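You operate a simulated robot arm through the tools that you are given. There is no shell and no other tool. Be economical: measure what you need, move in short steps, check, and stop when the job is done.

You are at the controls of a simulated two-armed robot. One attempt, no reset.

Task
Fetch the fine filter from the filter stand on the coolant cart and stand it on the bed cover. Fetch the can from the rim shelf of the grey machine and set it on the notebook. Take the stone block and put it on the top of the steel bench. Open the dryer door. Do these in any order. Set down upright: filter, can.

The check looks at the end state, three seconds after you hand in, the way a careful person would. Anything else that was tipped, shoved, dropped, spilled or broken makes it a failure. A push-on lid holds only when it is set on centred and level and pressed home; a screw cap is set on level and turned clockwise until tight.

Robot
Two 6-joint arms with two-finger parallel grippers on one trunk, on a base that drives. Base frame: it is fixed to the floor where the robot stands at the start and does not move with it; the origin is under the middle of the robot, x ahead of it, y to its left, z up; the surface under the hand at the start is at about z = 645. Readings come in mm, degrees, newtons and seconds.
The left shoulder is at the start at [-105, 177, 734], the right one opposite. With the tool pointing down near the work surface each hand reaches from about 100 to 720 mm from the robot's upright axis, wherever it stands, measured 20 degrees to its own side. Places, roughly: bed cover (17x15x2 cm) [-1400, 200, 1000]; can [1500, -500, 1250]; dryer door [-400, 1500, 900]; filter [500, 0, 750]; notebook [-2250, -750, 750]; stone block (7x4x3 cm) [2800, -4200, 700]; top of the steel bench [3800, 500, 900]. Payload 1.57 kg a hand.
Tool frame (each hand has its own): the origin (TCP) lies between the finger pads and is the grasp point; the fingertips stand 30 mm ahead of it; z points along the fingers, y is the line along which they close. Largest opening 80 mm; finger width 17, thickness 12; the body of the gripper, 40 by 82 mm, starts 80 mm behind the TCP.
Orientation is that of the tool frame in the base frame, as [roll, pitch, yaw] about the fixed x, y, z axes, in that order (R = Rz(yaw) Ry(pitch) Rx(roll)). With the fingers straight down and closing along the base's y, the tool's x points along the base's -x, its y along +y and its z along -z.

Tools
- The arms move only by the tool nudge_tool. It takes "left_steps", "right_steps" or both (then of equal length, played together; a hand with none holds still); each is a list of rows, each an object of numbers (a shift or turn left out is 0, a gripper value left out holds the last): "wx", "wy", "wz": the turn, a rotation vector about the base's x, y, z in degrees; "tx", "ty", "tz": the shift along the base's x, y, z in cm; "fingers": the closure, from 0 (fully open) to 1 (shut). In form: [{"wx": .., "wy": .., "wz": .., "tx": .., "ty": .., "tz": .., "fingers": ..}, ...]. A call has 1 to 10 rows; each row shifts and turns the commanded pose from where the row before left it. A row lasts 0.2 s, in which the tool goes at most 50 mm and 8.6 degrees; a call with a longer step from one row to the next is refused whole, and so is a gripper value outside its range. Where a pose cannot be reached the arm comes as near as it can. A force on the tool above 40 N (or 10 N above the force at the start of the call, whichever is more), or a blocked arm, ends the call early, and 0.2 s more pass. Each finger travels about 72 mm/s and halts on what it meets, pressing with about 29 N; the grip force reading is that of the motor and also rises with nothing between the fingers. The clock runs only during rows and for 0.2 s after the last one: add rows that do not move to give the fingers time. It gives the time, the measured TCP pose, the force on the tool (base axes), the opening and the grip force at its end, in the units of the frame above (readings bear some noise), with the torque about the TCP (base axes, N m) and any sound that the robot's microphone picked up.
- Cameras (640 x 400 px; columns grow to the right, rows downward): "scene" is now at [32.1, -19.6, 1444.9]; the picture's right is [-0.27, -0.96, 0.00], its down [-0.79, 0.22, -0.57] and it looks along [0.55, -0.15, -0.82] (base axes); focal length 254 px, centre (320, 200). "left" rides on the left gripper at [72, 7, -122] in its tool frame; the picture's right is [-0.09, 1.00, 0.00], its down [-0.84, -0.08, -0.54] and it looks along [-0.54, -0.05, 0.84] (tool axes); focal length 238 px, centre (320, 200). "right" rides on the right gripper at [72, -7, -122] in its tool frame; the picture's right is [0.09, 1.00, 0.00], its down [-0.84, 0.08, -0.54] and it looks along [-0.54, 0.05, 0.84] (tool axes); focal length 238 px, centre (320, 200). There is no depth. A picture from a camera that has moved, and an enlarged one, comes with that camera's place and axes in the base frame and with its lens.
- camera(camera): a new picture of that camera. No time passes.
- raise_lower(by): slides the trunk up (or, below 0, down) by that many mm; the arms and the scene camera ride with it, the base frame stays. It gives what a move gives, with no picture.
- base_move(legs): drives the robot by 1 to 6 legs, each [ahead, left, turn to the left] in mm, mm and degrees, along the robot's own axes; the way and the turn of a leg run together, so that a leg with both is an arc; at most 1500 mm and 180 degrees a leg. The arms and the cameras ride along, it lands a little off, and it stops where it bumps. It gives what a move gives.
- head_to(pan, tilt): turns the head with the scene camera to pan (to the left, within 143 degrees either way) and tilt (down, from -29 to 69), counted from straight ahead of the robot. It gives what a move gives.
- inspect(camera, box): a new picture of the part [left, top, right, bottom] of that camera's present view, enlarged. No time passes.
- job_done(): hands the job in; it is judged then, once.

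Work in short steps. Places have to be worked out from the pictures, the camera data and where the tool is seen: move nearer, look again, correct. Check each grasp and each placing, and mend what went wrong. You have 165 turns and 138 pictures in all, those below and enlarged ones among them. Open the grippers and draw the arms clear of the work before you hand the job in, unless the task says otherwise; then end with one line.

The tools are called after "Call:" by a JSON object that holds its "op" and its "data". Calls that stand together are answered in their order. nudge_tool: Moves the arms, as the interface text tells. Its arguments: {"type":"object","properties":{"left_steps":{"type":"array","items":{"type":"object","properties":{"wx":{"type":"number"},"wy":{"type":"number"},"wz":{"type":"number"},"tx":{"type":"number"},"ty":{"type":"number"},"tz":{"type":"number"},"fingers":{"type":"number"}}}},"right_steps":{"type":"array","items":{"type":"object","properties":{"wx":{"type":"number"},"wy":{"type":"number"},"wz":{"type":"number"},"tx":{"type":"number"},"ty":{"type":"number"},"tz":{"type":"number"},"fingers":{"type":"number"}}}}},"required":[]} The other tools are called the same way: raise_lower (by) slides the trunk up or down; base_move (legs) drives the base; head_to (pan, tilt) turns the head that bears the scene camera; camera (camera) takes a picture; inspect (camera, box) takes an enlarged picture of a part of a camera's view; job_done () hands the job in.

At the start:

```text
t: 0.0
left_position: [564.0, 172.4, 957.9]
left_tcp_rot: [180.0, 0.0, -180.0]
left_contact_force: [0.6, 0.4, 0.1]
left_torque: [0.01, -0.01, -0.04]
left_gripper_width: 79.9
left_finger_force: 0.0
right_position: [418.1, -312.3, 877.6]
right_tcp_rot: [180.0, 0.0, -180.0]
right_contact_force: [-0.8, 0.1, 0.1]
right_torque: [0.01, -0.03, 0.03]
right_gripper_width: 79.8
right_finger_force: 0.0
trunk travel left (down, up): [-175.0, 153.0]
robot x, y, heading: [-1.3, 2.4, 0.1]
head pan, tilt: [-15.6, 55.3]
```

scene: 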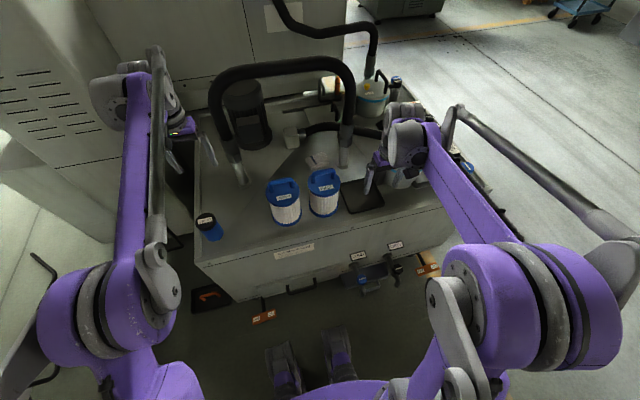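
right: 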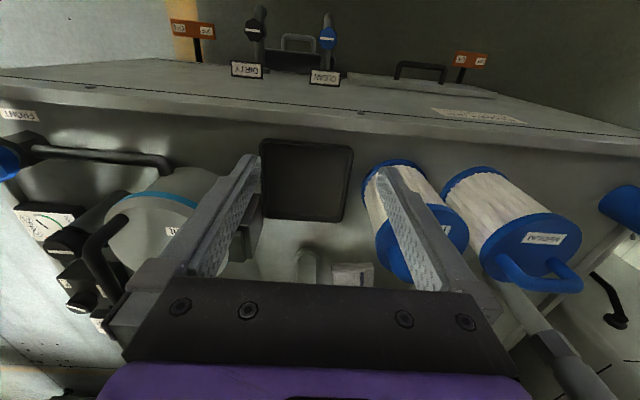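
left: 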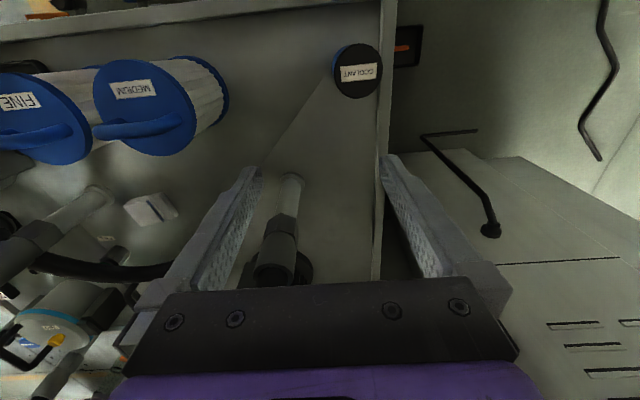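

The left camera reads FINE on the right-hand filter (smaller y) and MEDIUM on the other. I enlarge the scene to confirm this.

Call:
{"op": "inspect", "data": {"camera": "scene", "box": [180, 60, 420, 260]}}

Call:
{"op": "inspect", "data": {"camera": "right", "box": [320, 130, 620, 320]}}

```text
2.00 times, centred on (300, 160) of scene
camera zoom: at [32.1, -19.6, 1444.9], right [-0.27, -0.96, 0.0], down [-0.79, 0.22, -0.57], along [0.55, -0.15, -0.82], focal length 508 px, centre (360, 280)
```

zoom: 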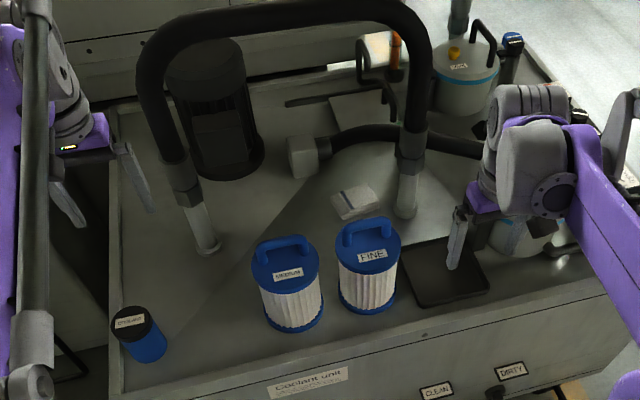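

```text
2.11 times, centred on (470, 225) of right
camera zoom: at [346.4, -318.3, 998.2], right [-0.09, 1.0, 0.0], down [0.84, 0.08, 0.54], along [0.54, 0.05, -0.84], focal length 502 px, centre (4, 147)
```

zoom: 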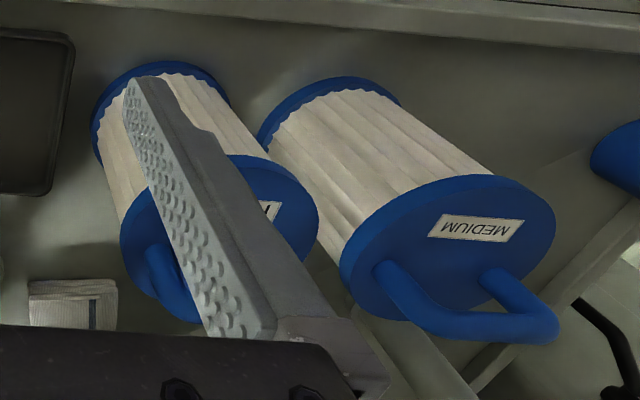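

The FINE filter is at about (515, -170) with its top near z 800 and a handle on top. It looks about 105 mm wide, so I'll grip the handle. I raise the right hand and yaw it so the fingers close along x and the camera looks toward +y.

Call:
{"op": "nudge_tool", "data": {"right_steps": [{"tz": 4}, {"tz": 4}, {"wz": 8.5, "tx": 1}, {"wz": 8.5, "tx": 1}, {"wz": 8.5, "tx": 1}, {"wz": 8.5, "tx": 1}, {"wz": 8.5, "tx": 1}, {"wz": 8.5, "tx": 1}, {"wz": 8.5, "tx": 1}, {"wz": 8.5, "tx": 1}]}}

Call:
{"op": "camera", "data": {"camera": "right"}}

Call:
{"op": "camera", "data": {"camera": "scene"}}

```text
t: 2.2
left_position: [564.6, 172.6, 955.6]
left_tcp_rot: [179.9, 0.0, 180.0]
left_contact_force: [0.7, 0.2, -0.5]
left_torque: [-0.02, -0.02, 0.02]
left_gripper_width: 80.0
left_finger_force: 0.0
right_position: [498.9, -312.3, 957.2]
right_tcp_rot: [179.9, 0.0, -111.8]
right_contact_force: [0.0, 0.3, -0.1]
right_torque: [0.0, 0.02, 0.01]
right_gripper_width: 80.1
right_finger_force: 0.1
trunk travel left (down, up): [-175.0, 153.0]
robot x, y, heading: [3.9, 1.7, 0.0]
head pan, tilt: [-15.6, 55.3]
```

```text
132 pictures are left
camera right: at [477.4, -381.4, 1078.0], right [-0.96, 0.28, 0.0], down [0.24, 0.81, 0.54], along [0.15, 0.52, -0.84], focal length 238 px, centre (320, 200)
```

right: 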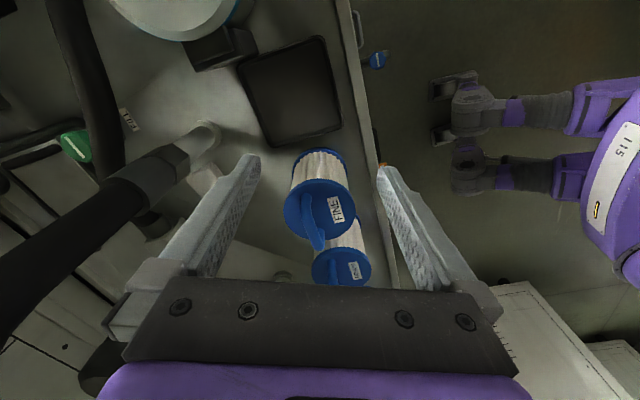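

```text
131 pictures are left
camera scene: at [32.4, -19.6, 1444.9], right [-0.27, -0.96, 0.0], down [-0.79, 0.22, -0.57], along [0.55, -0.15, -0.82], focal length 254 px, centre (320, 200)
```

scene: 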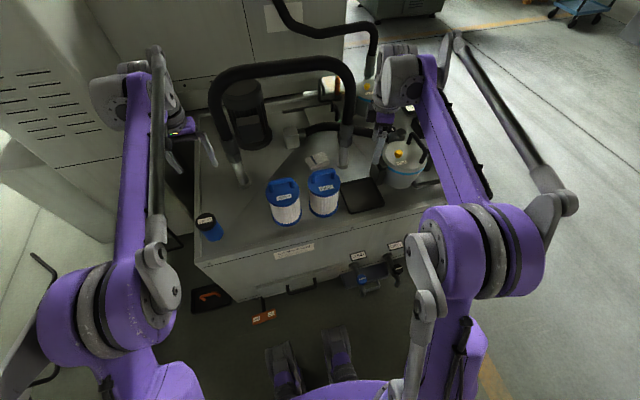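

Triangulating the two views puts the FINE lid centre at about (537, -172, 766). I enlarge the right view to get the handle's direction and height.

Call:
{"op": "inspect", "data": {"camera": "right", "box": [260, 130, 400, 300]}}

Call:
{"op": "inspect", "data": {"camera": "scene", "box": [250, 150, 370, 240]}}

```text
2.35 times, centred on (330, 215) of right
camera zoom: at [477.4, -381.4, 1078.0], right [-0.96, 0.28, 0.0], down [0.24, 0.81, 0.54], along [0.15, 0.52, -0.84], focal length 561 px, centre (296, 165)
```

zoom: 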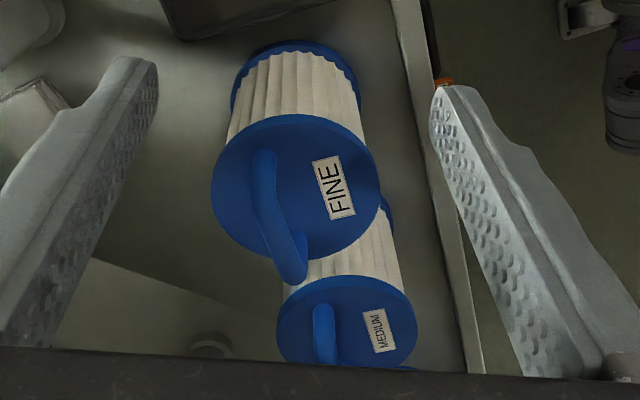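

```text
4.44 times, centred on (310, 195) of scene
camera zoom: at [32.4, -19.6, 1444.9], right [-0.27, -0.96, 0.0], down [-0.79, 0.22, -0.57], along [0.55, -0.15, -0.82], focal length 1130 px, centre (364, 222)
```

zoom: 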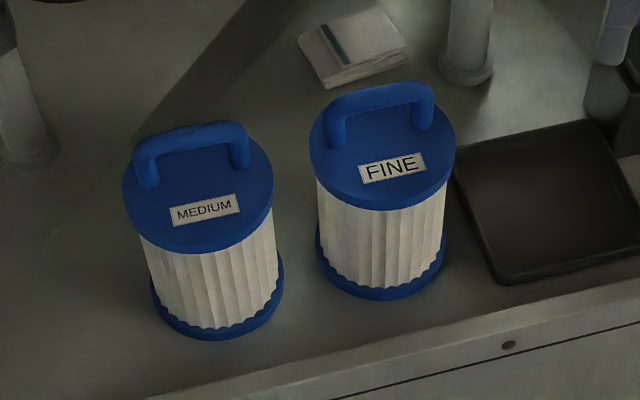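

The handle bar runs along y (yawed about 3°), with its centre near (547, -174, 823). I move the right hand above it with the fingers straddling along x and look again.

Call:
{"op": "nudge_tool", "data": {"right_steps": [{"wz": 6.3, "tx": 1.6, "ty": 3}, {"wz": 6.3, "tx": 1.6, "ty": 3}, {"wz": 6.3, "tx": 1.6, "ty": 3}, {"ty": 2.4, "tz": -1}, {"ty": 2.4, "tz": -1}, {}]}}

Call:
{"op": "camera", "data": {"camera": "right"}}

Call:
{"op": "camera", "data": {"camera": "scene"}}

```text
t: 3.6
left_position: [563.1, 173.3, 957.0]
left_tcp_rot: [-180.0, -0.1, -180.0]
left_contact_force: [0.6, 0.1, 0.0]
left_torque: [-0.04, 0.0, -0.01]
left_gripper_width: 80.2
left_finger_force: 0.2
right_position: [545.4, -173.3, 938.6]
right_tcp_rot: [-180.0, 0.0, -93.1]
right_contact_force: [-0.1, 0.3, 0.0]
right_torque: [0.0, 0.02, 0.02]
right_gripper_width: 80.1
right_finger_force: 0.2
trunk travel left (down, up): [-175.0, 153.0]
robot x, y, heading: [1.9, -1.7, -0.2]
head pan, tilt: [-15.6, 55.3]
```

```text
128 pictures are left
camera right: at [548.3, -246.2, 1059.6], right [-1.0, -0.04, 0.0], down [-0.03, 0.84, 0.54], along [-0.02, 0.54, -0.84], focal length 238 px, centre (320, 200)
```

right: 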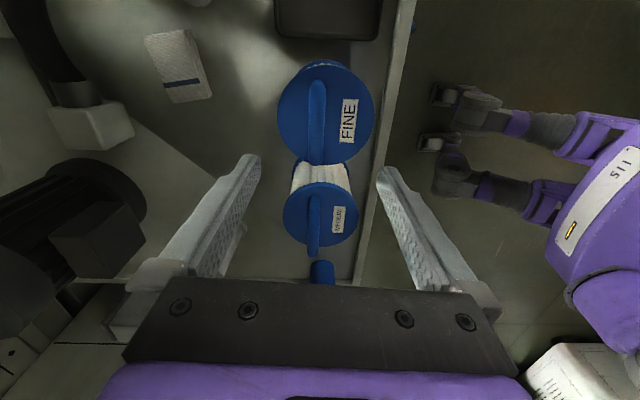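

```text
127 pictures are left
camera scene: at [32.0, -19.8, 1444.9], right [-0.27, -0.96, 0.0], down [-0.79, 0.22, -0.57], along [0.55, -0.15, -0.82], focal length 254 px, centre (320, 200)
```

scene: 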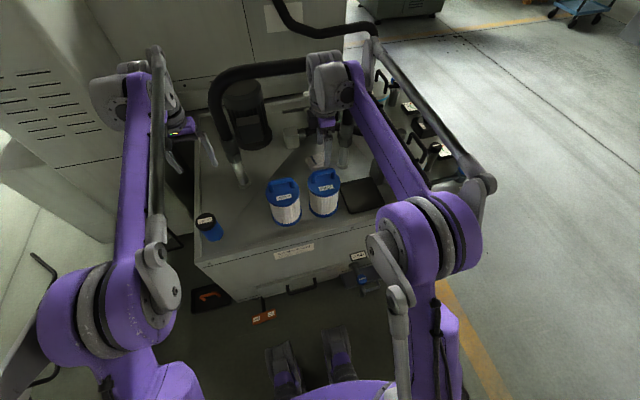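

The hand is centred over the handle bar. I descend to about z 818.

Call:
{"op": "nudge_tool", "data": {"right_steps": [{"tz": -3}, {"tz": -3}, {"tz": -3}, {"tz": -2}, {"tz": -1}, {}]}}

Call:
{"op": "camera", "data": {"camera": "right"}}

Call:
{"op": "inspect", "data": {"camera": "scene", "box": [250, 130, 390, 240]}}

```text
t: 5.0
left_position: [564.2, 172.0, 957.5]
left_tcp_rot: [180.0, 0.0, 180.0]
left_contact_force: [0.7, 0.3, -0.2]
left_torque: [-0.01, 0.02, 0.04]
left_gripper_width: 80.1
left_finger_force: 0.1
right_position: [547.8, -174.4, 819.8]
right_tcp_rot: [180.0, 0.0, -93.1]
right_contact_force: [0.6, -0.2, -0.3]
right_torque: [0.02, 0.02, 0.03]
right_gripper_width: 80.0
right_finger_force: 0.1
trunk travel left (down, up): [-175.0, 153.0]
robot x, y, heading: [-2.1, 2.8, 0.1]
head pan, tilt: [-15.6, 55.3]
```

```text
126 pictures are left
camera right: at [549.8, -246.0, 939.8], right [-1.0, -0.04, 0.0], down [-0.03, 0.84, 0.54], along [-0.02, 0.54, -0.84], focal length 238 px, centre (320, 200)
```

right: 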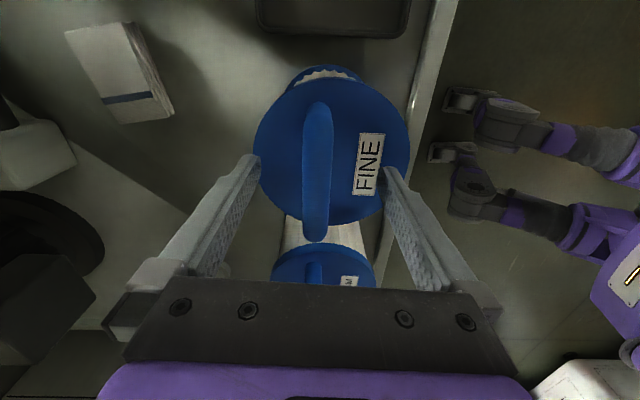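

```text
3.64 times, centred on (320, 185) of scene
camera zoom: at [32.0, -19.6, 1444.9], right [-0.27, -0.96, 0.0], down [-0.79, 0.22, -0.57], along [0.55, -0.15, -0.82], focal length 924 px, centre (320, 254)
```

zoom: 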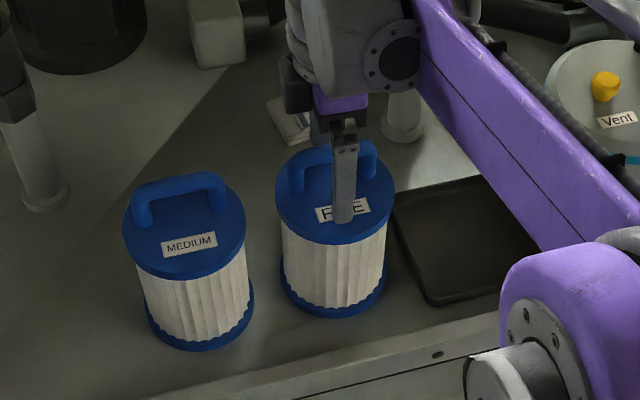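

The bar lies between the fingers at about TCP height. I go down 8 mm more and close.

Call:
{"op": "nudge_tool", "data": {"right_steps": [{"tz": -0.8}, {"fingers": 1}, {}, {}, {}, {}]}}

Call:
{"op": "camera", "data": {"camera": "right"}}

```text
t: 5.7
left_position: [563.4, 171.3, 958.5]
left_tcp_rot: [179.9, 0.1, -180.0]
left_contact_force: [0.5, -0.1, 0.3]
left_torque: [0.01, 0.03, 0.0]
left_gripper_width: 79.8
left_finger_force: 0.1
right_position: [545.6, -172.9, 814.0]
right_tcp_rot: [-180.0, -0.1, -93.1]
right_contact_force: [12.4, -1.7, 37.0]
right_torque: [0.0, -1.39, -0.02]
right_gripper_width: 28.3
right_finger_force: 11.9
trunk travel left (down, up): [-175.0, 153.0]
robot x, y, heading: [1.0, 0.9, -0.2]
head pan, tilt: [-15.6, 55.3]
stopped in row 3 (right hand): the force on the tool passed its limit at 68 N (the readings are from after the stop); the commanded pose is now the measured one
```

```text
124 pictures are left
camera right: at [548.1, -245.0, 936.4], right [-1.0, -0.04, 0.0], down [-0.03, 0.84, 0.54], along [-0.02, 0.54, -0.84], focal length 238 px, centre (320, 200)
```

right: 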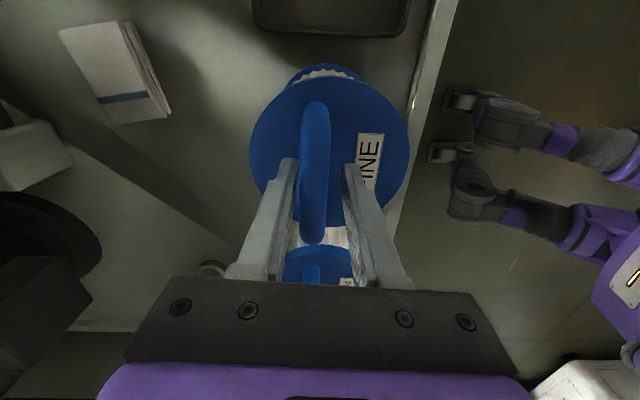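

The left (+x) fingertip is pressing on the lid, which reads as 37 N upward. I lift 9 mm and then close.

Call:
{"op": "nudge_tool", "data": {"right_steps": [{"tz": 0.5}, {"tz": 0.4}, {"fingers": 1}, {}, {}, {}]}}

Call:
{"op": "camera", "data": {"camera": "right"}}

```text
t: 7.1
left_position: [564.3, 172.5, 955.8]
left_tcp_rot: [179.9, 0.0, -180.0]
left_contact_force: [-0.3, -0.1, -0.3]
left_torque: [-0.01, 0.01, 0.0]
left_gripper_width: 79.9
left_finger_force: 0.1
right_position: [545.1, -174.2, 820.5]
right_tcp_rot: [179.6, 0.0, -93.2]
right_contact_force: [0.9, 0.3, -7.4]
right_torque: [-0.04, -0.05, 0.02]
right_gripper_width: 15.6
right_finger_force: 29.1
trunk travel left (down, up): [-175.0, 153.0]
robot x, y, heading: [1.9, 4.2, 0.2]
head pan, tilt: [-15.6, 55.3]
```

```text
123 pictures are left
camera right: at [548.0, -246.6, 941.7], right [-1.0, -0.04, 0.0], down [-0.03, 0.84, 0.54], along [-0.02, 0.54, -0.84], focal length 238 px, centre (320, 200)
```

right: 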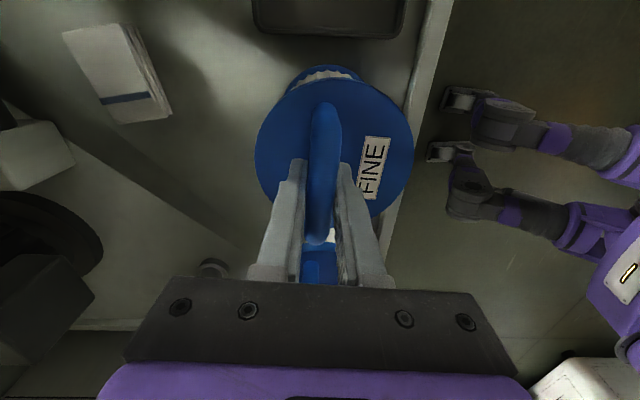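

The handle is held at 15.6 mm opening with 29 N. I lift straight up and check.

Call:
{"op": "nudge_tool", "data": {"right_steps": [{"tz": 1}, {"tz": 2}, {"tz": 3}, {"tz": 3}, {"tz": 3}, {"tz": 3}, {}]}}

Call:
{"op": "camera", "data": {"camera": "scene"}}

```text
t: 8.7
left_position: [565.5, 172.2, 957.0]
left_tcp_rot: [180.0, 0.0, 180.0]
left_contact_force: [0.0, -0.4, 0.0]
left_torque: [-0.01, -0.02, 0.04]
left_gripper_width: 79.8
left_finger_force: 0.1
right_position: [546.9, -171.4, 969.7]
right_tcp_rot: [179.8, 0.0, -93.1]
right_contact_force: [0.0, -0.4, -7.7]
right_torque: [0.0, -0.08, -0.01]
right_gripper_width: 15.3
right_finger_force: 28.7
trunk travel left (down, up): [-175.0, 153.0]
robot x, y, heading: [-0.7, 0.6, -0.2]
head pan, tilt: [-15.6, 55.3]
```

```text
122 pictures are left
camera scene: at [32.4, -19.8, 1444.9], right [-0.27, -0.96, 0.0], down [-0.79, 0.22, -0.57], along [0.55, -0.15, -0.82], focal length 254 px, centre (320, 200)
```

scene: 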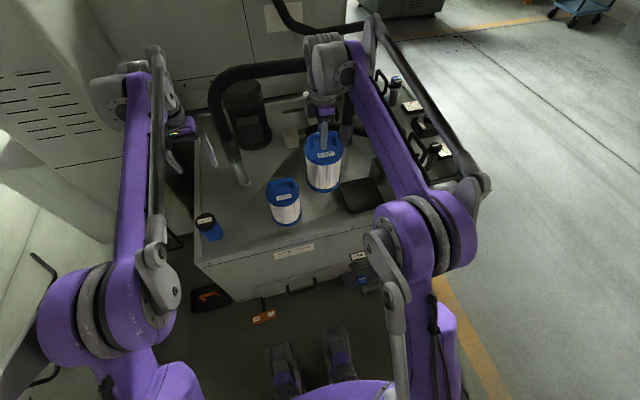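

The filter is free and weighs about 0.8 kg. Before driving, I look around to the left and behind.

Call:
{"op": "head_to", "data": {"pan": 140, "tilt": 20}}

Call:
{"op": "camera", "data": {"camera": "scene"}}

Call:
{"op": "head_to", "data": {"pan": -140, "tilt": 20}}

Call:
{"op": "camera", "data": {"camera": "scene"}}

Call:
{"op": "head_to", "data": {"pan": 65, "tilt": 20}}

Call:
{"op": "camera", "data": {"camera": "scene"}}

Call:
{"op": "head_to", "data": {"pan": -60, "tilt": 20}}

Call:
{"op": "camera", "data": {"camera": "scene"}}

```text
t: 11.1
left_position: [564.9, 171.6, 956.5]
left_tcp_rot: [-179.9, 0.0, -180.0]
left_contact_force: [0.6, -1.4, 0.4]
left_torque: [-0.03, -0.01, 0.02]
left_gripper_width: 80.1
left_finger_force: 0.1
right_position: [547.7, -171.7, 971.0]
right_tcp_rot: [179.7, -0.1, -93.1]
right_contact_force: [-0.3, 0.4, -7.0]
right_torque: [0.02, -0.03, 0.02]
right_gripper_width: 15.6
right_finger_force: 29.2
trunk travel left (down, up): [-175.0, 153.0]
robot x, y, heading: [-1.3, 2.8, 0.0]
head pan, tilt: [140.0, 20.0]
```

```text
121 pictures are left
camera scene: at [-108.0, 59.5, 1497.4], right [0.64, 0.77, 0.0], down [0.26, -0.22, -0.94], along [-0.72, 0.6, -0.34], focal length 254 px, centre (320, 200)
```

scene: 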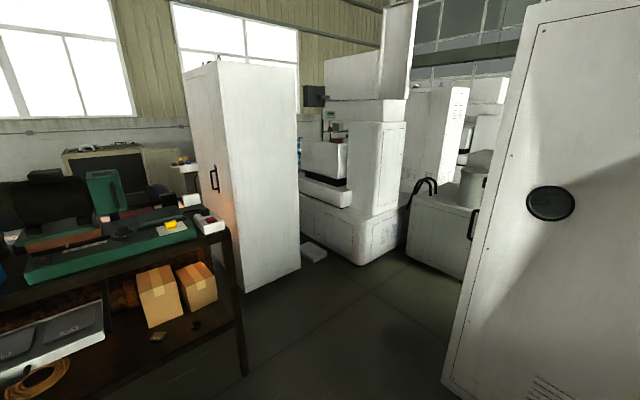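

```text
t: 15.0
left_position: [565.3, 172.8, 956.9]
left_tcp_rot: [179.9, -0.1, 180.0]
left_contact_force: [0.8, -0.3, 0.3]
left_torque: [-0.02, 0.03, 0.01]
left_gripper_width: 79.8
left_finger_force: 0.0
right_position: [546.0, -171.4, 970.6]
right_tcp_rot: [179.7, 0.0, -93.1]
right_contact_force: [0.0, -0.1, -7.0]
right_torque: [-0.01, -0.03, 0.02]
right_gripper_width: 15.5
right_finger_force: 29.1
trunk travel left (down, up): [-175.0, 153.0]
robot x, y, heading: [1.5, 1.5, -0.0]
head pan, tilt: [-140.0, 20.0]
```

```text
120 pictures are left
camera scene: at [-108.1, -60.3, 1497.4], right [-0.64, 0.77, 0.0], down [0.26, 0.22, -0.94], along [-0.72, -0.6, -0.34], focal length 254 px, centre (320, 200)
```

scene: 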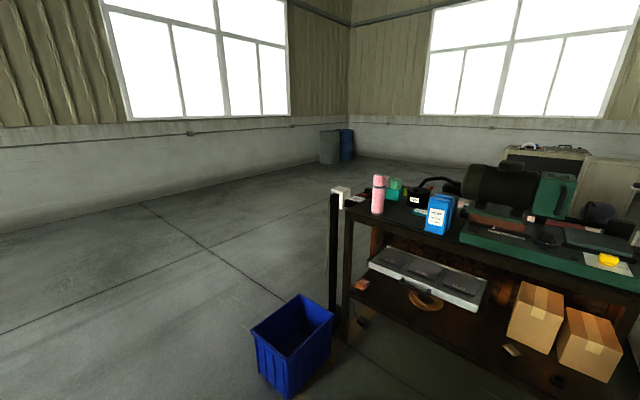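

```text
t: 18.0
left_position: [564.5, 171.2, 957.6]
left_tcp_rot: [180.0, 0.0, -180.0]
left_contact_force: [0.2, -0.4, -0.5]
left_torque: [0.03, 0.01, 0.04]
left_gripper_width: 80.2
left_finger_force: 0.0
right_position: [547.1, -170.7, 970.0]
right_tcp_rot: [179.7, 0.0, -93.1]
right_contact_force: [0.5, -0.4, -6.9]
right_torque: [-0.02, -0.04, 0.0]
right_gripper_width: 15.5
right_finger_force: 29.2
trunk travel left (down, up): [-175.0, 153.0]
robot x, y, heading: [2.9, -0.5, 0.1]
head pan, tilt: [65.0, 20.0]
```

```text
119 pictures are left
camera scene: at [2.7, 84.0, 1497.4], right [0.91, -0.42, 0.0], down [-0.15, -0.31, -0.94], along [0.4, 0.85, -0.34], focal length 254 px, centre (320, 200)
```

scene: 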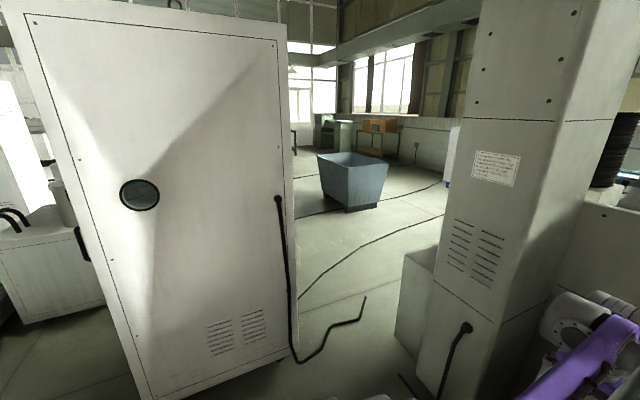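

```text
t: 20.0
left_position: [565.5, 172.8, 957.0]
left_tcp_rot: [180.0, -0.1, 180.0]
left_contact_force: [-0.3, 0.7, 0.0]
left_torque: [-0.01, 0.01, 0.02]
left_gripper_width: 79.8
left_finger_force: 0.0
right_position: [547.6, -170.1, 970.9]
right_tcp_rot: [179.6, 0.0, -93.1]
right_contact_force: [0.4, -0.1, -7.6]
right_torque: [-0.02, -0.06, -0.01]
right_gripper_width: 15.6
right_finger_force: 29.2
trunk travel left (down, up): [-175.0, 153.0]
robot x, y, heading: [-3.6, 4.9, -0.2]
head pan, tilt: [-60.0, 20.0]
```

```text
118 pictures are left
camera scene: at [9.9, -81.1, 1497.4], right [-0.87, -0.5, 0.0], down [-0.17, 0.3, -0.94], along [0.47, -0.81, -0.34], focal length 254 px, centre (320, 200)
```

scene: 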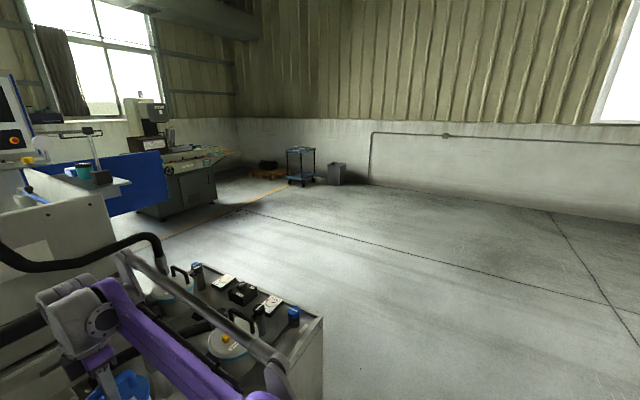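

Behind me is a dark bench with a lathe, which should carry the bed cover. I enlarge that view.

Call:
{"op": "head_to", "data": {"pan": 143, "tilt": 25}}

Call:
{"op": "inspect", "data": {"camera": "scene", "box": [0, 110, 320, 310]}}

Call:
{"op": "inspect", "data": {"camera": "scene", "box": [380, 60, 640, 260]}}

Call:
{"op": "head_to", "data": {"pan": -143, "tilt": 25}}

Call:
{"op": "inspect", "data": {"camera": "scene", "box": [320, 110, 640, 310]}}

```text
t: 23.0
left_position: [564.4, 172.0, 957.1]
left_tcp_rot: [180.0, 0.0, 180.0]
left_contact_force: [0.4, -0.2, 0.4]
left_torque: [0.01, -0.01, 0.0]
left_gripper_width: 80.1
left_finger_force: 0.0
right_position: [547.0, -170.8, 970.2]
right_tcp_rot: [179.7, 0.1, -93.2]
right_contact_force: [-0.4, 0.1, -6.7]
right_torque: [-0.04, -0.09, 0.07]
right_gripper_width: 15.5
right_finger_force: 28.9
trunk travel left (down, up): [-175.0, 153.0]
robot x, y, heading: [-1.3, 0.5, -0.0]
head pan, tilt: [143.0, 25.0]
```

```text
2.00 times, centred on (160, 210) of scene
camera zoom: at [-110.3, 55.1, 1489.4], right [0.6, 0.8, 0.0], down [0.34, -0.25, -0.91], along [-0.72, 0.55, -0.42], focal length 508 px, centre (640, 180)
```

zoom: 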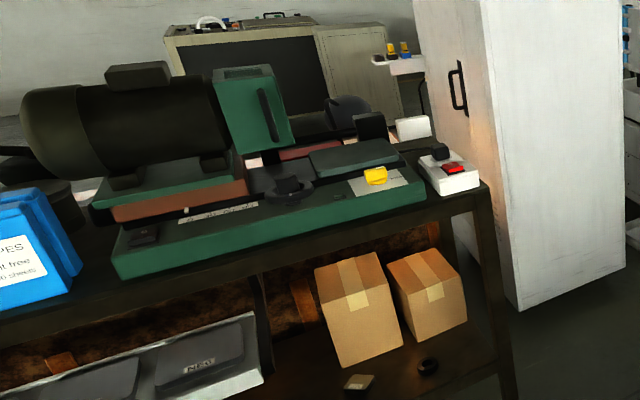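

```text
2.00 times, centred on (510, 160) of scene
camera zoom: at [-110.3, 55.1, 1489.4], right [0.6, 0.8, 0.0], down [0.34, -0.25, -0.91], along [-0.72, 0.55, -0.42], focal length 508 px, centre (-60, 280)
```

zoom: 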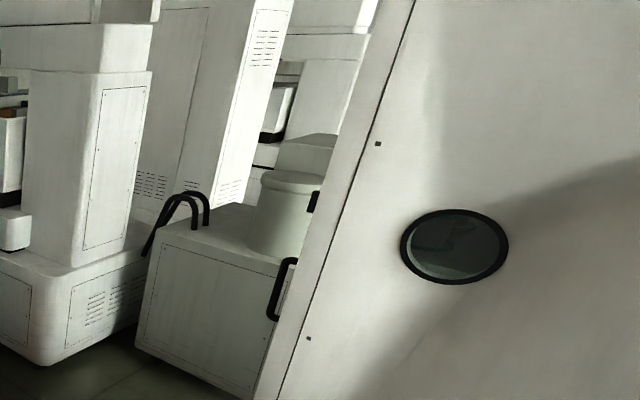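

```text
t: 26.9
left_position: [564.2, 172.6, 956.8]
left_tcp_rot: [180.0, 0.0, -180.0]
left_contact_force: [-0.7, 0.4, 0.3]
left_torque: [-0.02, 0.01, 0.04]
left_gripper_width: 80.0
left_finger_force: 0.1
right_position: [547.3, -169.8, 971.5]
right_tcp_rot: [179.6, 0.0, -93.1]
right_contact_force: [-0.5, 0.3, -6.3]
right_torque: [-0.01, -0.07, 0.02]
right_gripper_width: 15.5
right_finger_force: 29.6
trunk travel left (down, up): [-175.0, 153.0]
robot x, y, heading: [3.2, 0.9, -0.1]
head pan, tilt: [-143.0, 25.0]
```

```text
2.00 times, centred on (480, 210) of scene
camera zoom: at [-110.3, -55.9, 1489.3], right [-0.6, 0.8, 0.0], down [0.34, 0.25, -0.91], along [-0.72, -0.55, -0.42], focal length 508 px, centre (0, 180)
```

zoom: 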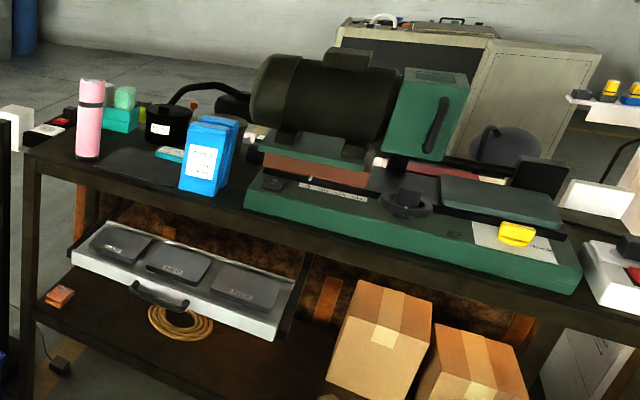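

The bed cover is the flat dark-green plate at about (-1500, 210, 1000). I lift and retract both hands, then raise the trunk.

Call:
{"op": "nudge_tool", "data": {"right_steps": [{"tz": 4}, {"tz": 4}, {"tz": 4}, {"tx": -4}, {"tx": -4}, {"tx": -4}, {"tx": -4}, {"tx": -2}], "left_steps": [{"tz": 2}, {"tz": 2}, {"tz": 2}, {"tx": -4}, {"tx": -4}, {"tx": -4}, {"tx": -4}, {"tx": -2}]}}

Call:
{"op": "raise_lower", "data": {"by": 150}}

Call:
{"op": "head_to", "data": {"pan": 0, "tilt": 45}}

Call:
{"op": "camera", "data": {"camera": "scene"}}

```text
t: 28.7
left_position: [384.5, 169.8, 1016.8]
left_tcp_rot: [180.0, 0.0, -179.9]
left_contact_force: [0.0, 0.2, 0.2]
left_torque: [0.01, -0.02, 0.01]
left_gripper_width: 80.2
left_finger_force: 0.1
right_position: [348.3, -172.5, 1079.5]
right_tcp_rot: [179.8, 0.0, -93.1]
right_contact_force: [-0.1, -0.2, -6.2]
right_torque: [0.04, -0.02, 0.01]
right_gripper_width: 15.5
right_finger_force: 28.7
right hand out of reach, approached as far as the arm can: row 3
trunk travel left (down, up): [-175.0, 153.0]
robot x, y, heading: [3.1, 3.3, -0.1]
head pan, tilt: [-143.0, 25.0]
```

```text
t: 30.5
left_position: [383.5, 171.9, 1167.7]
left_tcp_rot: [179.9, 0.0, 180.0]
left_contact_force: [-1.0, -0.1, 0.2]
left_torque: [0.01, -0.04, 0.0]
left_gripper_width: 80.1
left_finger_force: 0.0
right_position: [347.9, -173.2, 1227.5]
right_tcp_rot: [179.6, 0.1, -93.0]
right_contact_force: [-0.2, 0.1, -8.0]
right_torque: [0.0, -0.04, 0.0]
right_gripper_width: 15.4
right_finger_force: 28.9
trunk travel left (down, up): [-325.0, 3.0]
robot x, y, heading: [-1.5, 3.2, 0.1]
head pan, tilt: [-143.0, 25.0]
```

```text
t: 32.7
left_position: [384.1, 171.4, 1167.8]
left_tcp_rot: [-179.9, 0.0, 179.9]
left_contact_force: [-0.5, -0.1, -0.2]
left_torque: [0.06, 0.03, 0.0]
left_gripper_width: 80.0
left_finger_force: 0.0
right_position: [350.7, -172.1, 1226.6]
right_tcp_rot: [179.6, 0.1, -93.2]
right_contact_force: [0.3, -0.2, -6.4]
right_torque: [0.01, -0.02, -0.01]
right_gripper_width: 15.7
right_finger_force: 29.2
trunk travel left (down, up): [-325.0, 3.0]
robot x, y, heading: [1.3, -3.4, -0.0]
head pan, tilt: [0.0, 45.0]
```

```text
114 pictures are left
camera scene: at [37.4, -0.5, 1612.1], right [0.0, -1.0, 0.0], down [-0.71, 0.0, -0.71], along [0.71, 0.0, -0.71], focal length 254 px, centre (320, 200)
```

scene: 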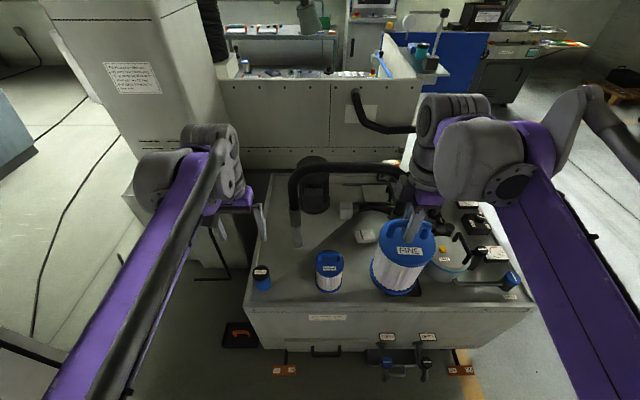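

From up here the grey machine's rim shelf is visible near (420, 50), so I enlarge it.

Call:
{"op": "inspect", "data": {"camera": "scene", "box": [340, 0, 500, 100]}}

Call:
{"op": "base_move", "data": {"legs": [[-330, 0, 0], [0, 0, 90], [0, 0, 89.9]]}}

Call:
{"op": "camera", "data": {"camera": "scene"}}

```text
4.00 times, centred on (420, 50) of scene
camera zoom: at [37.4, -0.5, 1612.1], right [0.0, -1.0, 0.0], down [-0.71, 0.0, -0.71], along [0.71, 0.0, -0.71], focal length 1017 px, centre (-80, 800)
```

zoom: 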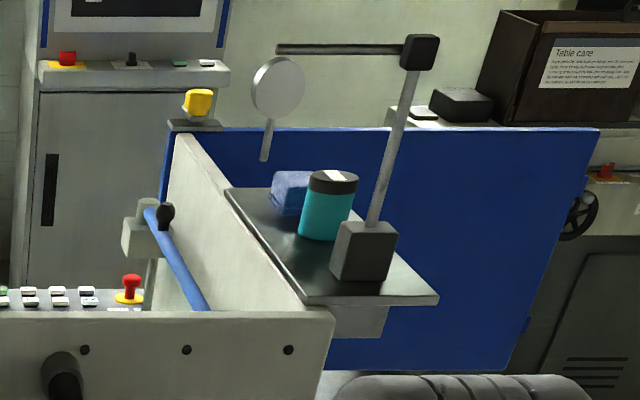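

```text
t: 42.4
left_position: [-708.2, -164.7, 1167.8]
left_tcp_rot: [180.0, 0.0, -1.2]
left_contact_force: [0.5, 0.2, 0.5]
left_torque: [0.01, 0.02, 0.0]
left_gripper_width: 80.3
left_finger_force: 0.1
right_position: [-667.4, 179.3, 1227.0]
right_tcp_rot: [179.7, 0.0, 85.7]
right_contact_force: [0.5, 0.3, -6.6]
right_torque: [-0.05, 0.01, -0.01]
right_gripper_width: 15.4
right_finger_force: 28.7
trunk travel left (down, up): [-325.0, 3.0]
robot x, y, heading: [-318.4, -2.6, 178.7]
head pan, tilt: [0.0, 45.0]
```

```text
112 pictures are left
camera scene: at [-359.8, -0.2, 1612.1], right [0.02, 1.0, 0.0], down [0.71, -0.01, -0.71], along [-0.71, 0.01, -0.71], focal length 254 px, centre (320, 200)
```

scene: 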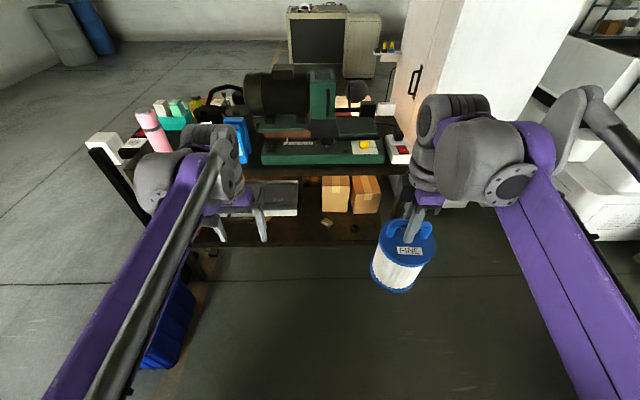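

Turned cleanly; the bench is ahead. I enlarge the bed cover area.

Call:
{"op": "inspect", "data": {"camera": "scene", "box": [240, 60, 420, 175]}}

```text
3.48 times, centred on (330, 118) of scene
camera zoom: at [-359.8, -0.2, 1612.1], right [0.02, 1.0, 0.0], down [0.71, -0.01, -0.71], along [-0.71, 0.01, -0.71], focal length 884 px, centre (285, 487)
```

zoom: 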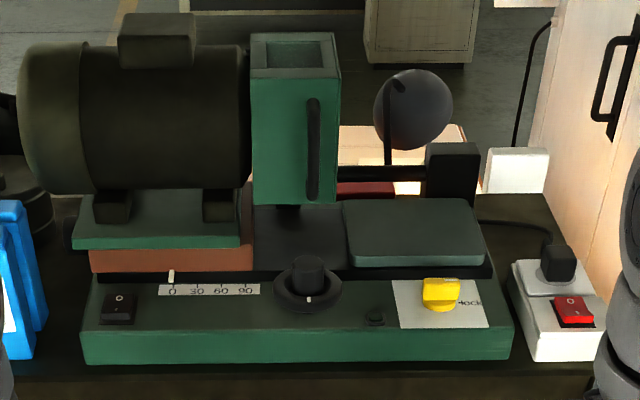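

The bed cover is about x -1375…-1475, y 185, z 1000–1055, which needs a second view to settle. I retract the left hand a bit and drive closer.

Call:
{"op": "nudge_tool", "data": {"left_steps": [{"tx": 4, "ty": -3}, {"tx": 4, "ty": -3}, {"tx": 4, "ty": -3}]}}

Call:
{"op": "base_move", "data": {"legs": [[380, 0, 1.3]]}}

Call:
{"op": "camera", "data": {"camera": "scene"}}

Call:
{"op": "camera", "data": {"camera": "right"}}

```text
t: 43.2
left_position: [-584.9, -253.3, 1171.5]
left_tcp_rot: [180.0, 0.0, -1.2]
left_contact_force: [0.4, -0.3, -0.3]
left_torque: [0.01, 0.03, -0.01]
left_gripper_width: 79.9
left_finger_force: 0.1
right_position: [-667.2, 179.2, 1228.4]
right_tcp_rot: [179.8, 0.1, 85.7]
right_contact_force: [0.5, -0.5, -6.6]
right_torque: [-0.02, 0.03, -0.03]
right_gripper_width: 15.6
right_finger_force: 28.9
trunk travel left (down, up): [-325.0, 3.0]
robot x, y, heading: [-318.6, -1.2, 178.7]
head pan, tilt: [0.0, 45.0]
```

```text
t: 45.6
left_position: [-965.8, -251.0, 1170.6]
left_tcp_rot: [-180.0, 0.0, -0.5]
left_contact_force: [1.0, 1.1, -0.3]
left_torque: [0.01, 0.01, 0.01]
left_gripper_width: 80.1
left_finger_force: 0.1
right_position: [-1050.1, 180.9, 1226.6]
right_tcp_rot: [179.6, 0.0, 86.3]
right_contact_force: [0.2, 0.1, -7.3]
right_torque: [-0.02, 0.03, 0.0]
right_gripper_width: 15.6
right_finger_force: 28.9
trunk travel left (down, up): [-325.0, 3.0]
robot x, y, heading: [-702.6, 3.9, 179.7]
head pan, tilt: [0.0, 45.0]
```

```text
110 pictures are left
camera scene: at [-740.4, 5.0, 1611.9], right [0.01, 1.0, 0.0], down [0.71, -0.01, -0.71], along [-0.71, 0.01, -0.71], focal length 254 px, centre (320, 200)
```

scene: 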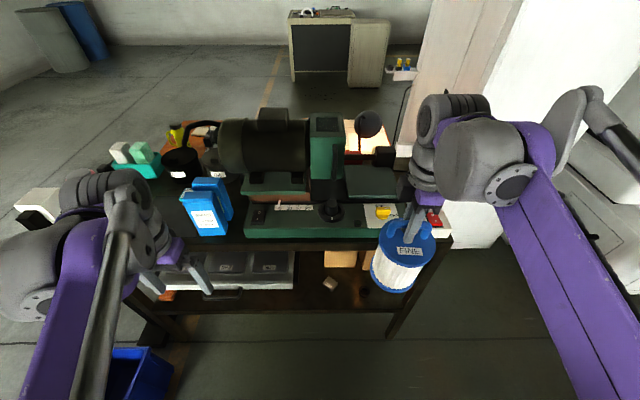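

```text
109 pictures are left
camera right: at [-1053.6, 253.0, 1348.7], right [1.0, 0.03, 0.0], down [0.02, -0.84, 0.54], along [0.02, -0.54, -0.84], focal length 238 px, centre (320, 200)
```

right: 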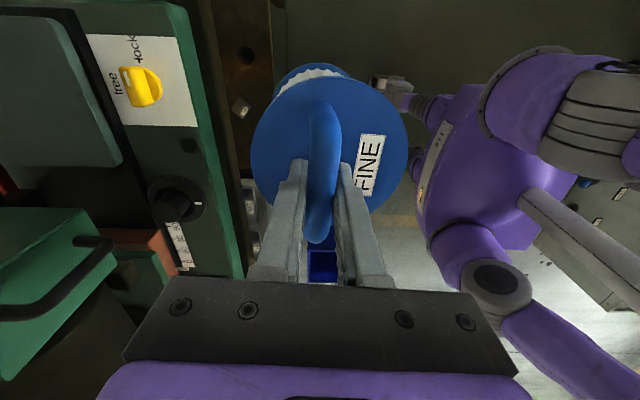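

The cover centre triangulates to about (-1388, 185), top z about 1048. I enlarge to refine the edges and check what is around it.

Call:
{"op": "inspect", "data": {"camera": "scene", "box": [290, 100, 450, 250]}}

```text
2.67 times, centred on (370, 175) of scene
camera zoom: at [-740.4, 5.0, 1611.9], right [0.01, 1.0, 0.0], down [0.71, -0.01, -0.71], along [-0.71, 0.01, -0.71], focal length 678 px, centre (187, 267)
```

zoom: 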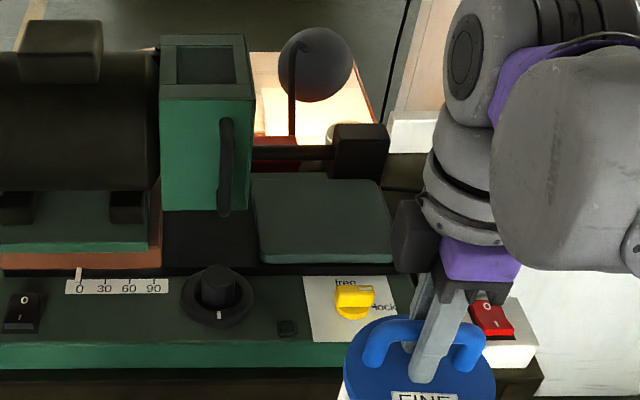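

Cover: x -1475…-1325, y 102…268, top z about 1049, centre (-1400, 184). I raise the filter 4 cm and drive 140 mm closer so it is within reach.

Call:
{"op": "nudge_tool", "data": {"right_steps": [{"tz": 2}, {"tz": 2}, {}]}}

Call:
{"op": "base_move", "data": {"legs": [[140, 0, 0.3]]}}

Call:
{"op": "camera", "data": {"camera": "scene"}}

```text
t: 46.5
left_position: [-965.6, -251.1, 1171.4]
left_tcp_rot: [180.0, -0.1, -0.5]
left_contact_force: [-0.2, 0.2, -1.1]
left_torque: [-0.01, 0.0, 0.0]
left_gripper_width: 79.8
left_finger_force: 0.0
right_position: [-1052.1, 179.7, 1267.6]
right_tcp_rot: [179.8, 0.0, 86.4]
right_contact_force: [0.0, 1.1, -6.7]
right_torque: [0.01, 0.01, 0.01]
right_gripper_width: 15.5
right_finger_force: 28.8
trunk travel left (down, up): [-325.0, 3.0]
robot x, y, heading: [-701.2, 5.9, 179.5]
head pan, tilt: [0.0, 45.0]
```

```text
t: 47.8
left_position: [-1103.6, -253.0, 1171.7]
left_tcp_rot: [180.0, 0.0, 0.0]
left_contact_force: [0.2, 0.6, -0.1]
left_torque: [0.02, 0.05, 0.02]
left_gripper_width: 80.4
left_finger_force: 0.1
right_position: [-1194.5, 178.8, 1267.9]
right_tcp_rot: [179.7, 0.0, 86.9]
right_contact_force: [-0.7, 0.4, -6.9]
right_torque: [-0.05, 0.02, -0.03]
right_gripper_width: 15.4
right_finger_force: 29.0
trunk travel left (down, up): [-325.0, 3.0]
robot x, y, heading: [-848.6, 5.4, -180.0]
head pan, tilt: [0.0, 45.0]
```

```text
107 pictures are left
camera scene: at [-882.5, 5.2, 1611.8], right [0.0, 1.0, 0.0], down [0.71, 0.0, -0.71], along [-0.71, 0.0, -0.71], focal length 254 px, centre (320, 200)
```

scene: 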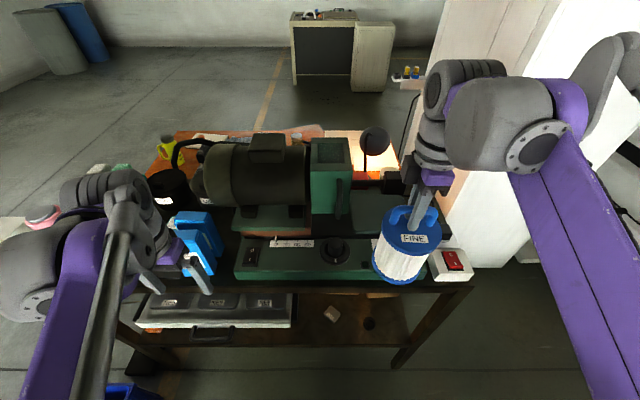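

I move the filter over the cover at this height.

Call:
{"op": "nudge_tool", "data": {"right_steps": [{"tx": -4}, {"tx": -4}, {"tx": -4, "ty": 0.4}, {"tx": -4, "ty": 0.4}, {"tx": -3}, {"tx": -2.2}, {}]}}

Call:
{"op": "camera", "data": {"camera": "scene"}}

Call:
{"op": "camera", "data": {"camera": "right"}}

```text
t: 49.4
left_position: [-1105.9, -252.9, 1170.9]
left_tcp_rot: [180.0, -0.1, 0.1]
left_contact_force: [0.4, 0.8, 0.1]
left_torque: [-0.03, -0.01, 0.01]
left_gripper_width: 80.2
left_finger_force: 0.1
right_position: [-1405.6, 182.9, 1268.5]
right_tcp_rot: [179.7, 0.0, 87.0]
right_contact_force: [0.7, -0.2, -6.6]
right_torque: [-0.04, 0.01, 0.03]
right_gripper_width: 15.7
right_finger_force: 29.5
trunk travel left (down, up): [-325.0, 3.0]
robot x, y, heading: [-843.8, 3.8, -180.2]
head pan, tilt: [0.0, 45.0]
```

```text
106 pictures are left
camera scene: at [-883.3, 5.2, 1612.1], right [0.0, 1.0, 0.0], down [0.71, 0.0, -0.71], along [-0.71, 0.0, -0.71], focal length 254 px, centre (320, 200)
```

scene: 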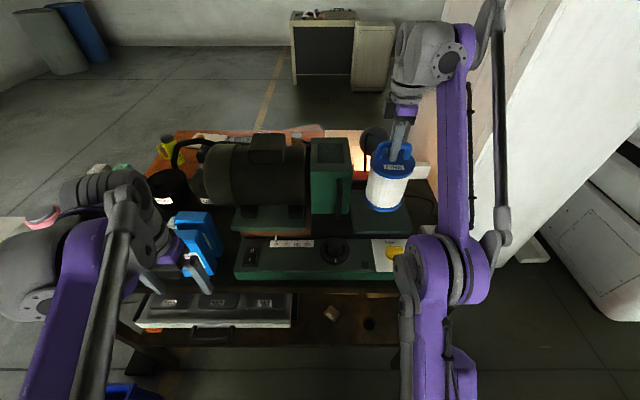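

```text
105 pictures are left
camera right: at [-1409.8, 255.6, 1389.7], right [1.0, 0.04, 0.0], down [0.03, -0.84, 0.54], along [0.02, -0.54, -0.84], focal length 238 px, centre (320, 200)
```

right: 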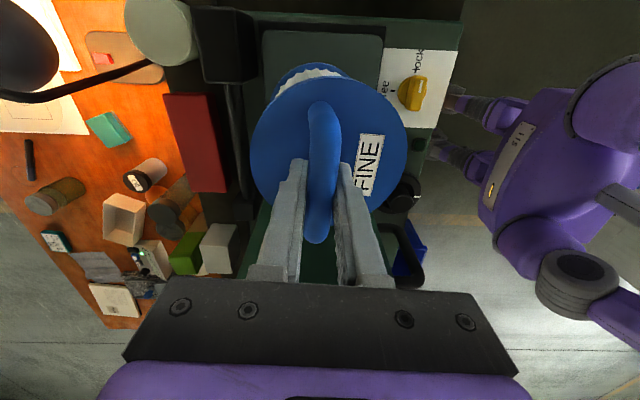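

The filter is centred over the cover in x. I descend with gentle last steps.

Call:
{"op": "nudge_tool", "data": {"right_steps": [{"tz": -1}, {"tz": -1}, {"tz": -0.8}, {"tz": -0.4}, {"tz": -0.3}, {}]}}

Call:
{"op": "inspect", "data": {"camera": "scene", "box": [320, 120, 440, 260]}}

```text
t: 50.8
left_position: [-1107.0, -252.3, 1170.6]
left_tcp_rot: [-180.0, 0.0, 0.0]
left_contact_force: [1.0, 0.3, 0.4]
left_torque: [0.01, 0.04, 0.01]
left_gripper_width: 79.8
left_finger_force: 0.1
right_position: [-1408.6, 185.7, 1232.3]
right_tcp_rot: [179.7, 0.0, 87.0]
right_contact_force: [-0.4, 0.1, -6.4]
right_torque: [0.0, 0.01, -0.02]
right_gripper_width: 15.4
right_finger_force: 29.4
trunk travel left (down, up): [-325.0, 3.0]
robot x, y, heading: [-843.6, 8.2, -180.0]
head pan, tilt: [0.0, 45.0]
```

```text
2.86 times, centred on (380, 190) of scene
camera zoom: at [-884.6, 5.2, 1612.1], right [0.0, 1.0, 0.0], down [0.71, 0.0, -0.71], along [-0.71, 0.0, -0.71], focal length 726 px, centre (149, 229)
```

zoom: 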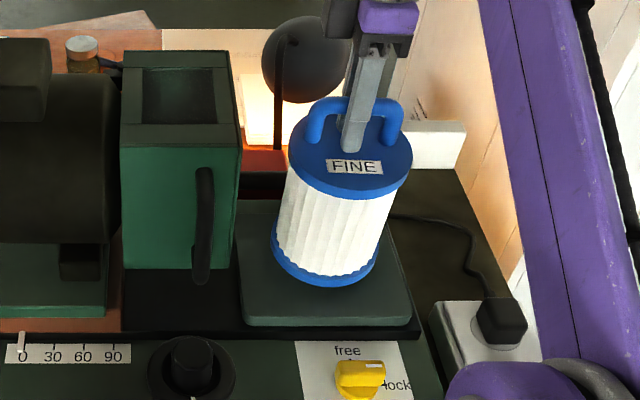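

Just above the cover and well centred. I continue down in 3 mm steps watching the force.

Call:
{"op": "nudge_tool", "data": {"right_steps": [{"tz": -0.3}, {"tz": -0.3}, {}]}}

Call:
{"op": "nudge_tool", "data": {"right_steps": [{"tz": -0.3}, {"tz": -0.2}, {}]}}

```text
t: 51.6
left_position: [-1106.4, -251.5, 1170.6]
left_tcp_rot: [180.0, 0.0, 0.0]
left_contact_force: [-0.7, -0.2, -0.4]
left_torque: [0.0, -0.02, 0.03]
left_gripper_width: 80.3
left_finger_force: 0.0
right_position: [-1407.3, 185.5, 1226.5]
right_tcp_rot: [179.7, 0.1, 86.9]
right_contact_force: [0.1, 0.5, -7.2]
right_torque: [0.0, -0.05, 0.01]
right_gripper_width: 15.3
right_finger_force: 28.8
trunk travel left (down, up): [-325.0, 3.0]
robot x, y, heading: [-848.7, 7.1, -180.0]
head pan, tilt: [0.0, 45.0]
```

```text
t: 52.4
left_position: [-1105.7, -252.2, 1171.5]
left_tcp_rot: [180.0, 0.1, 0.0]
left_contact_force: [0.7, 0.4, -0.4]
left_torque: [-0.02, -0.04, 0.0]
left_gripper_width: 80.1
left_finger_force: 0.0
right_position: [-1409.5, 184.9, 1221.8]
right_tcp_rot: [179.6, -0.1, 87.0]
right_contact_force: [0.3, 0.2, -6.8]
right_torque: [-0.02, -0.02, 0.0]
right_gripper_width: 15.4
right_finger_force: 28.7
trunk travel left (down, up): [-325.0, 3.0]
robot x, y, heading: [-845.3, 11.8, -180.2]
head pan, tilt: [0.0, 45.0]
```

Call:
{"op": "nudge_tool", "data": {"right_steps": [{"tz": -0.3}, {"tz": -0.3}, {}]}}

Call:
{"op": "inspect", "data": {"camera": "scene", "box": [320, 120, 440, 260]}}

```text
t: 53.2
left_position: [-1105.7, -252.6, 1171.4]
left_tcp_rot: [-180.0, 0.1, -0.1]
left_contact_force: [-0.7, 0.7, 0.0]
left_torque: [0.01, 0.02, 0.0]
left_gripper_width: 79.8
left_finger_force: 0.1
right_position: [-1408.8, 185.3, 1216.8]
right_tcp_rot: [180.0, 0.0, 86.8]
right_contact_force: [-8.9, 1.9, 20.0]
right_torque: [0.38, 0.05, 0.08]
right_gripper_width: 15.6
right_finger_force: 29.3
trunk travel left (down, up): [-325.0, 3.0]
robot x, y, heading: [-843.7, 3.7, -179.8]
head pan, tilt: [0.0, 45.0]
```

```text
2.86 times, centred on (380, 190) of scene
camera zoom: at [-883.8, 4.9, 1612.4], right [0.0, 1.0, 0.0], down [0.71, 0.0, -0.71], along [-0.71, 0.0, -0.71], focal length 726 px, centre (149, 229)
```

zoom: 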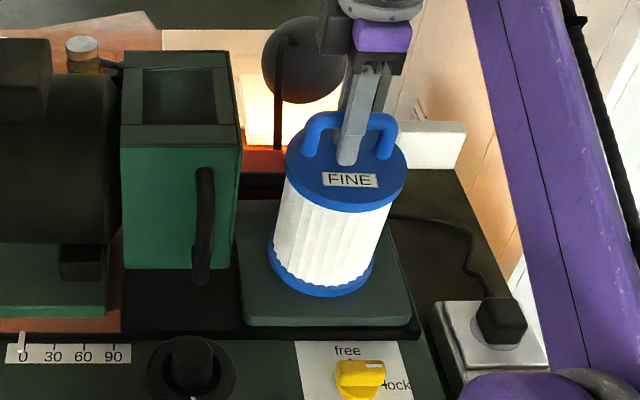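

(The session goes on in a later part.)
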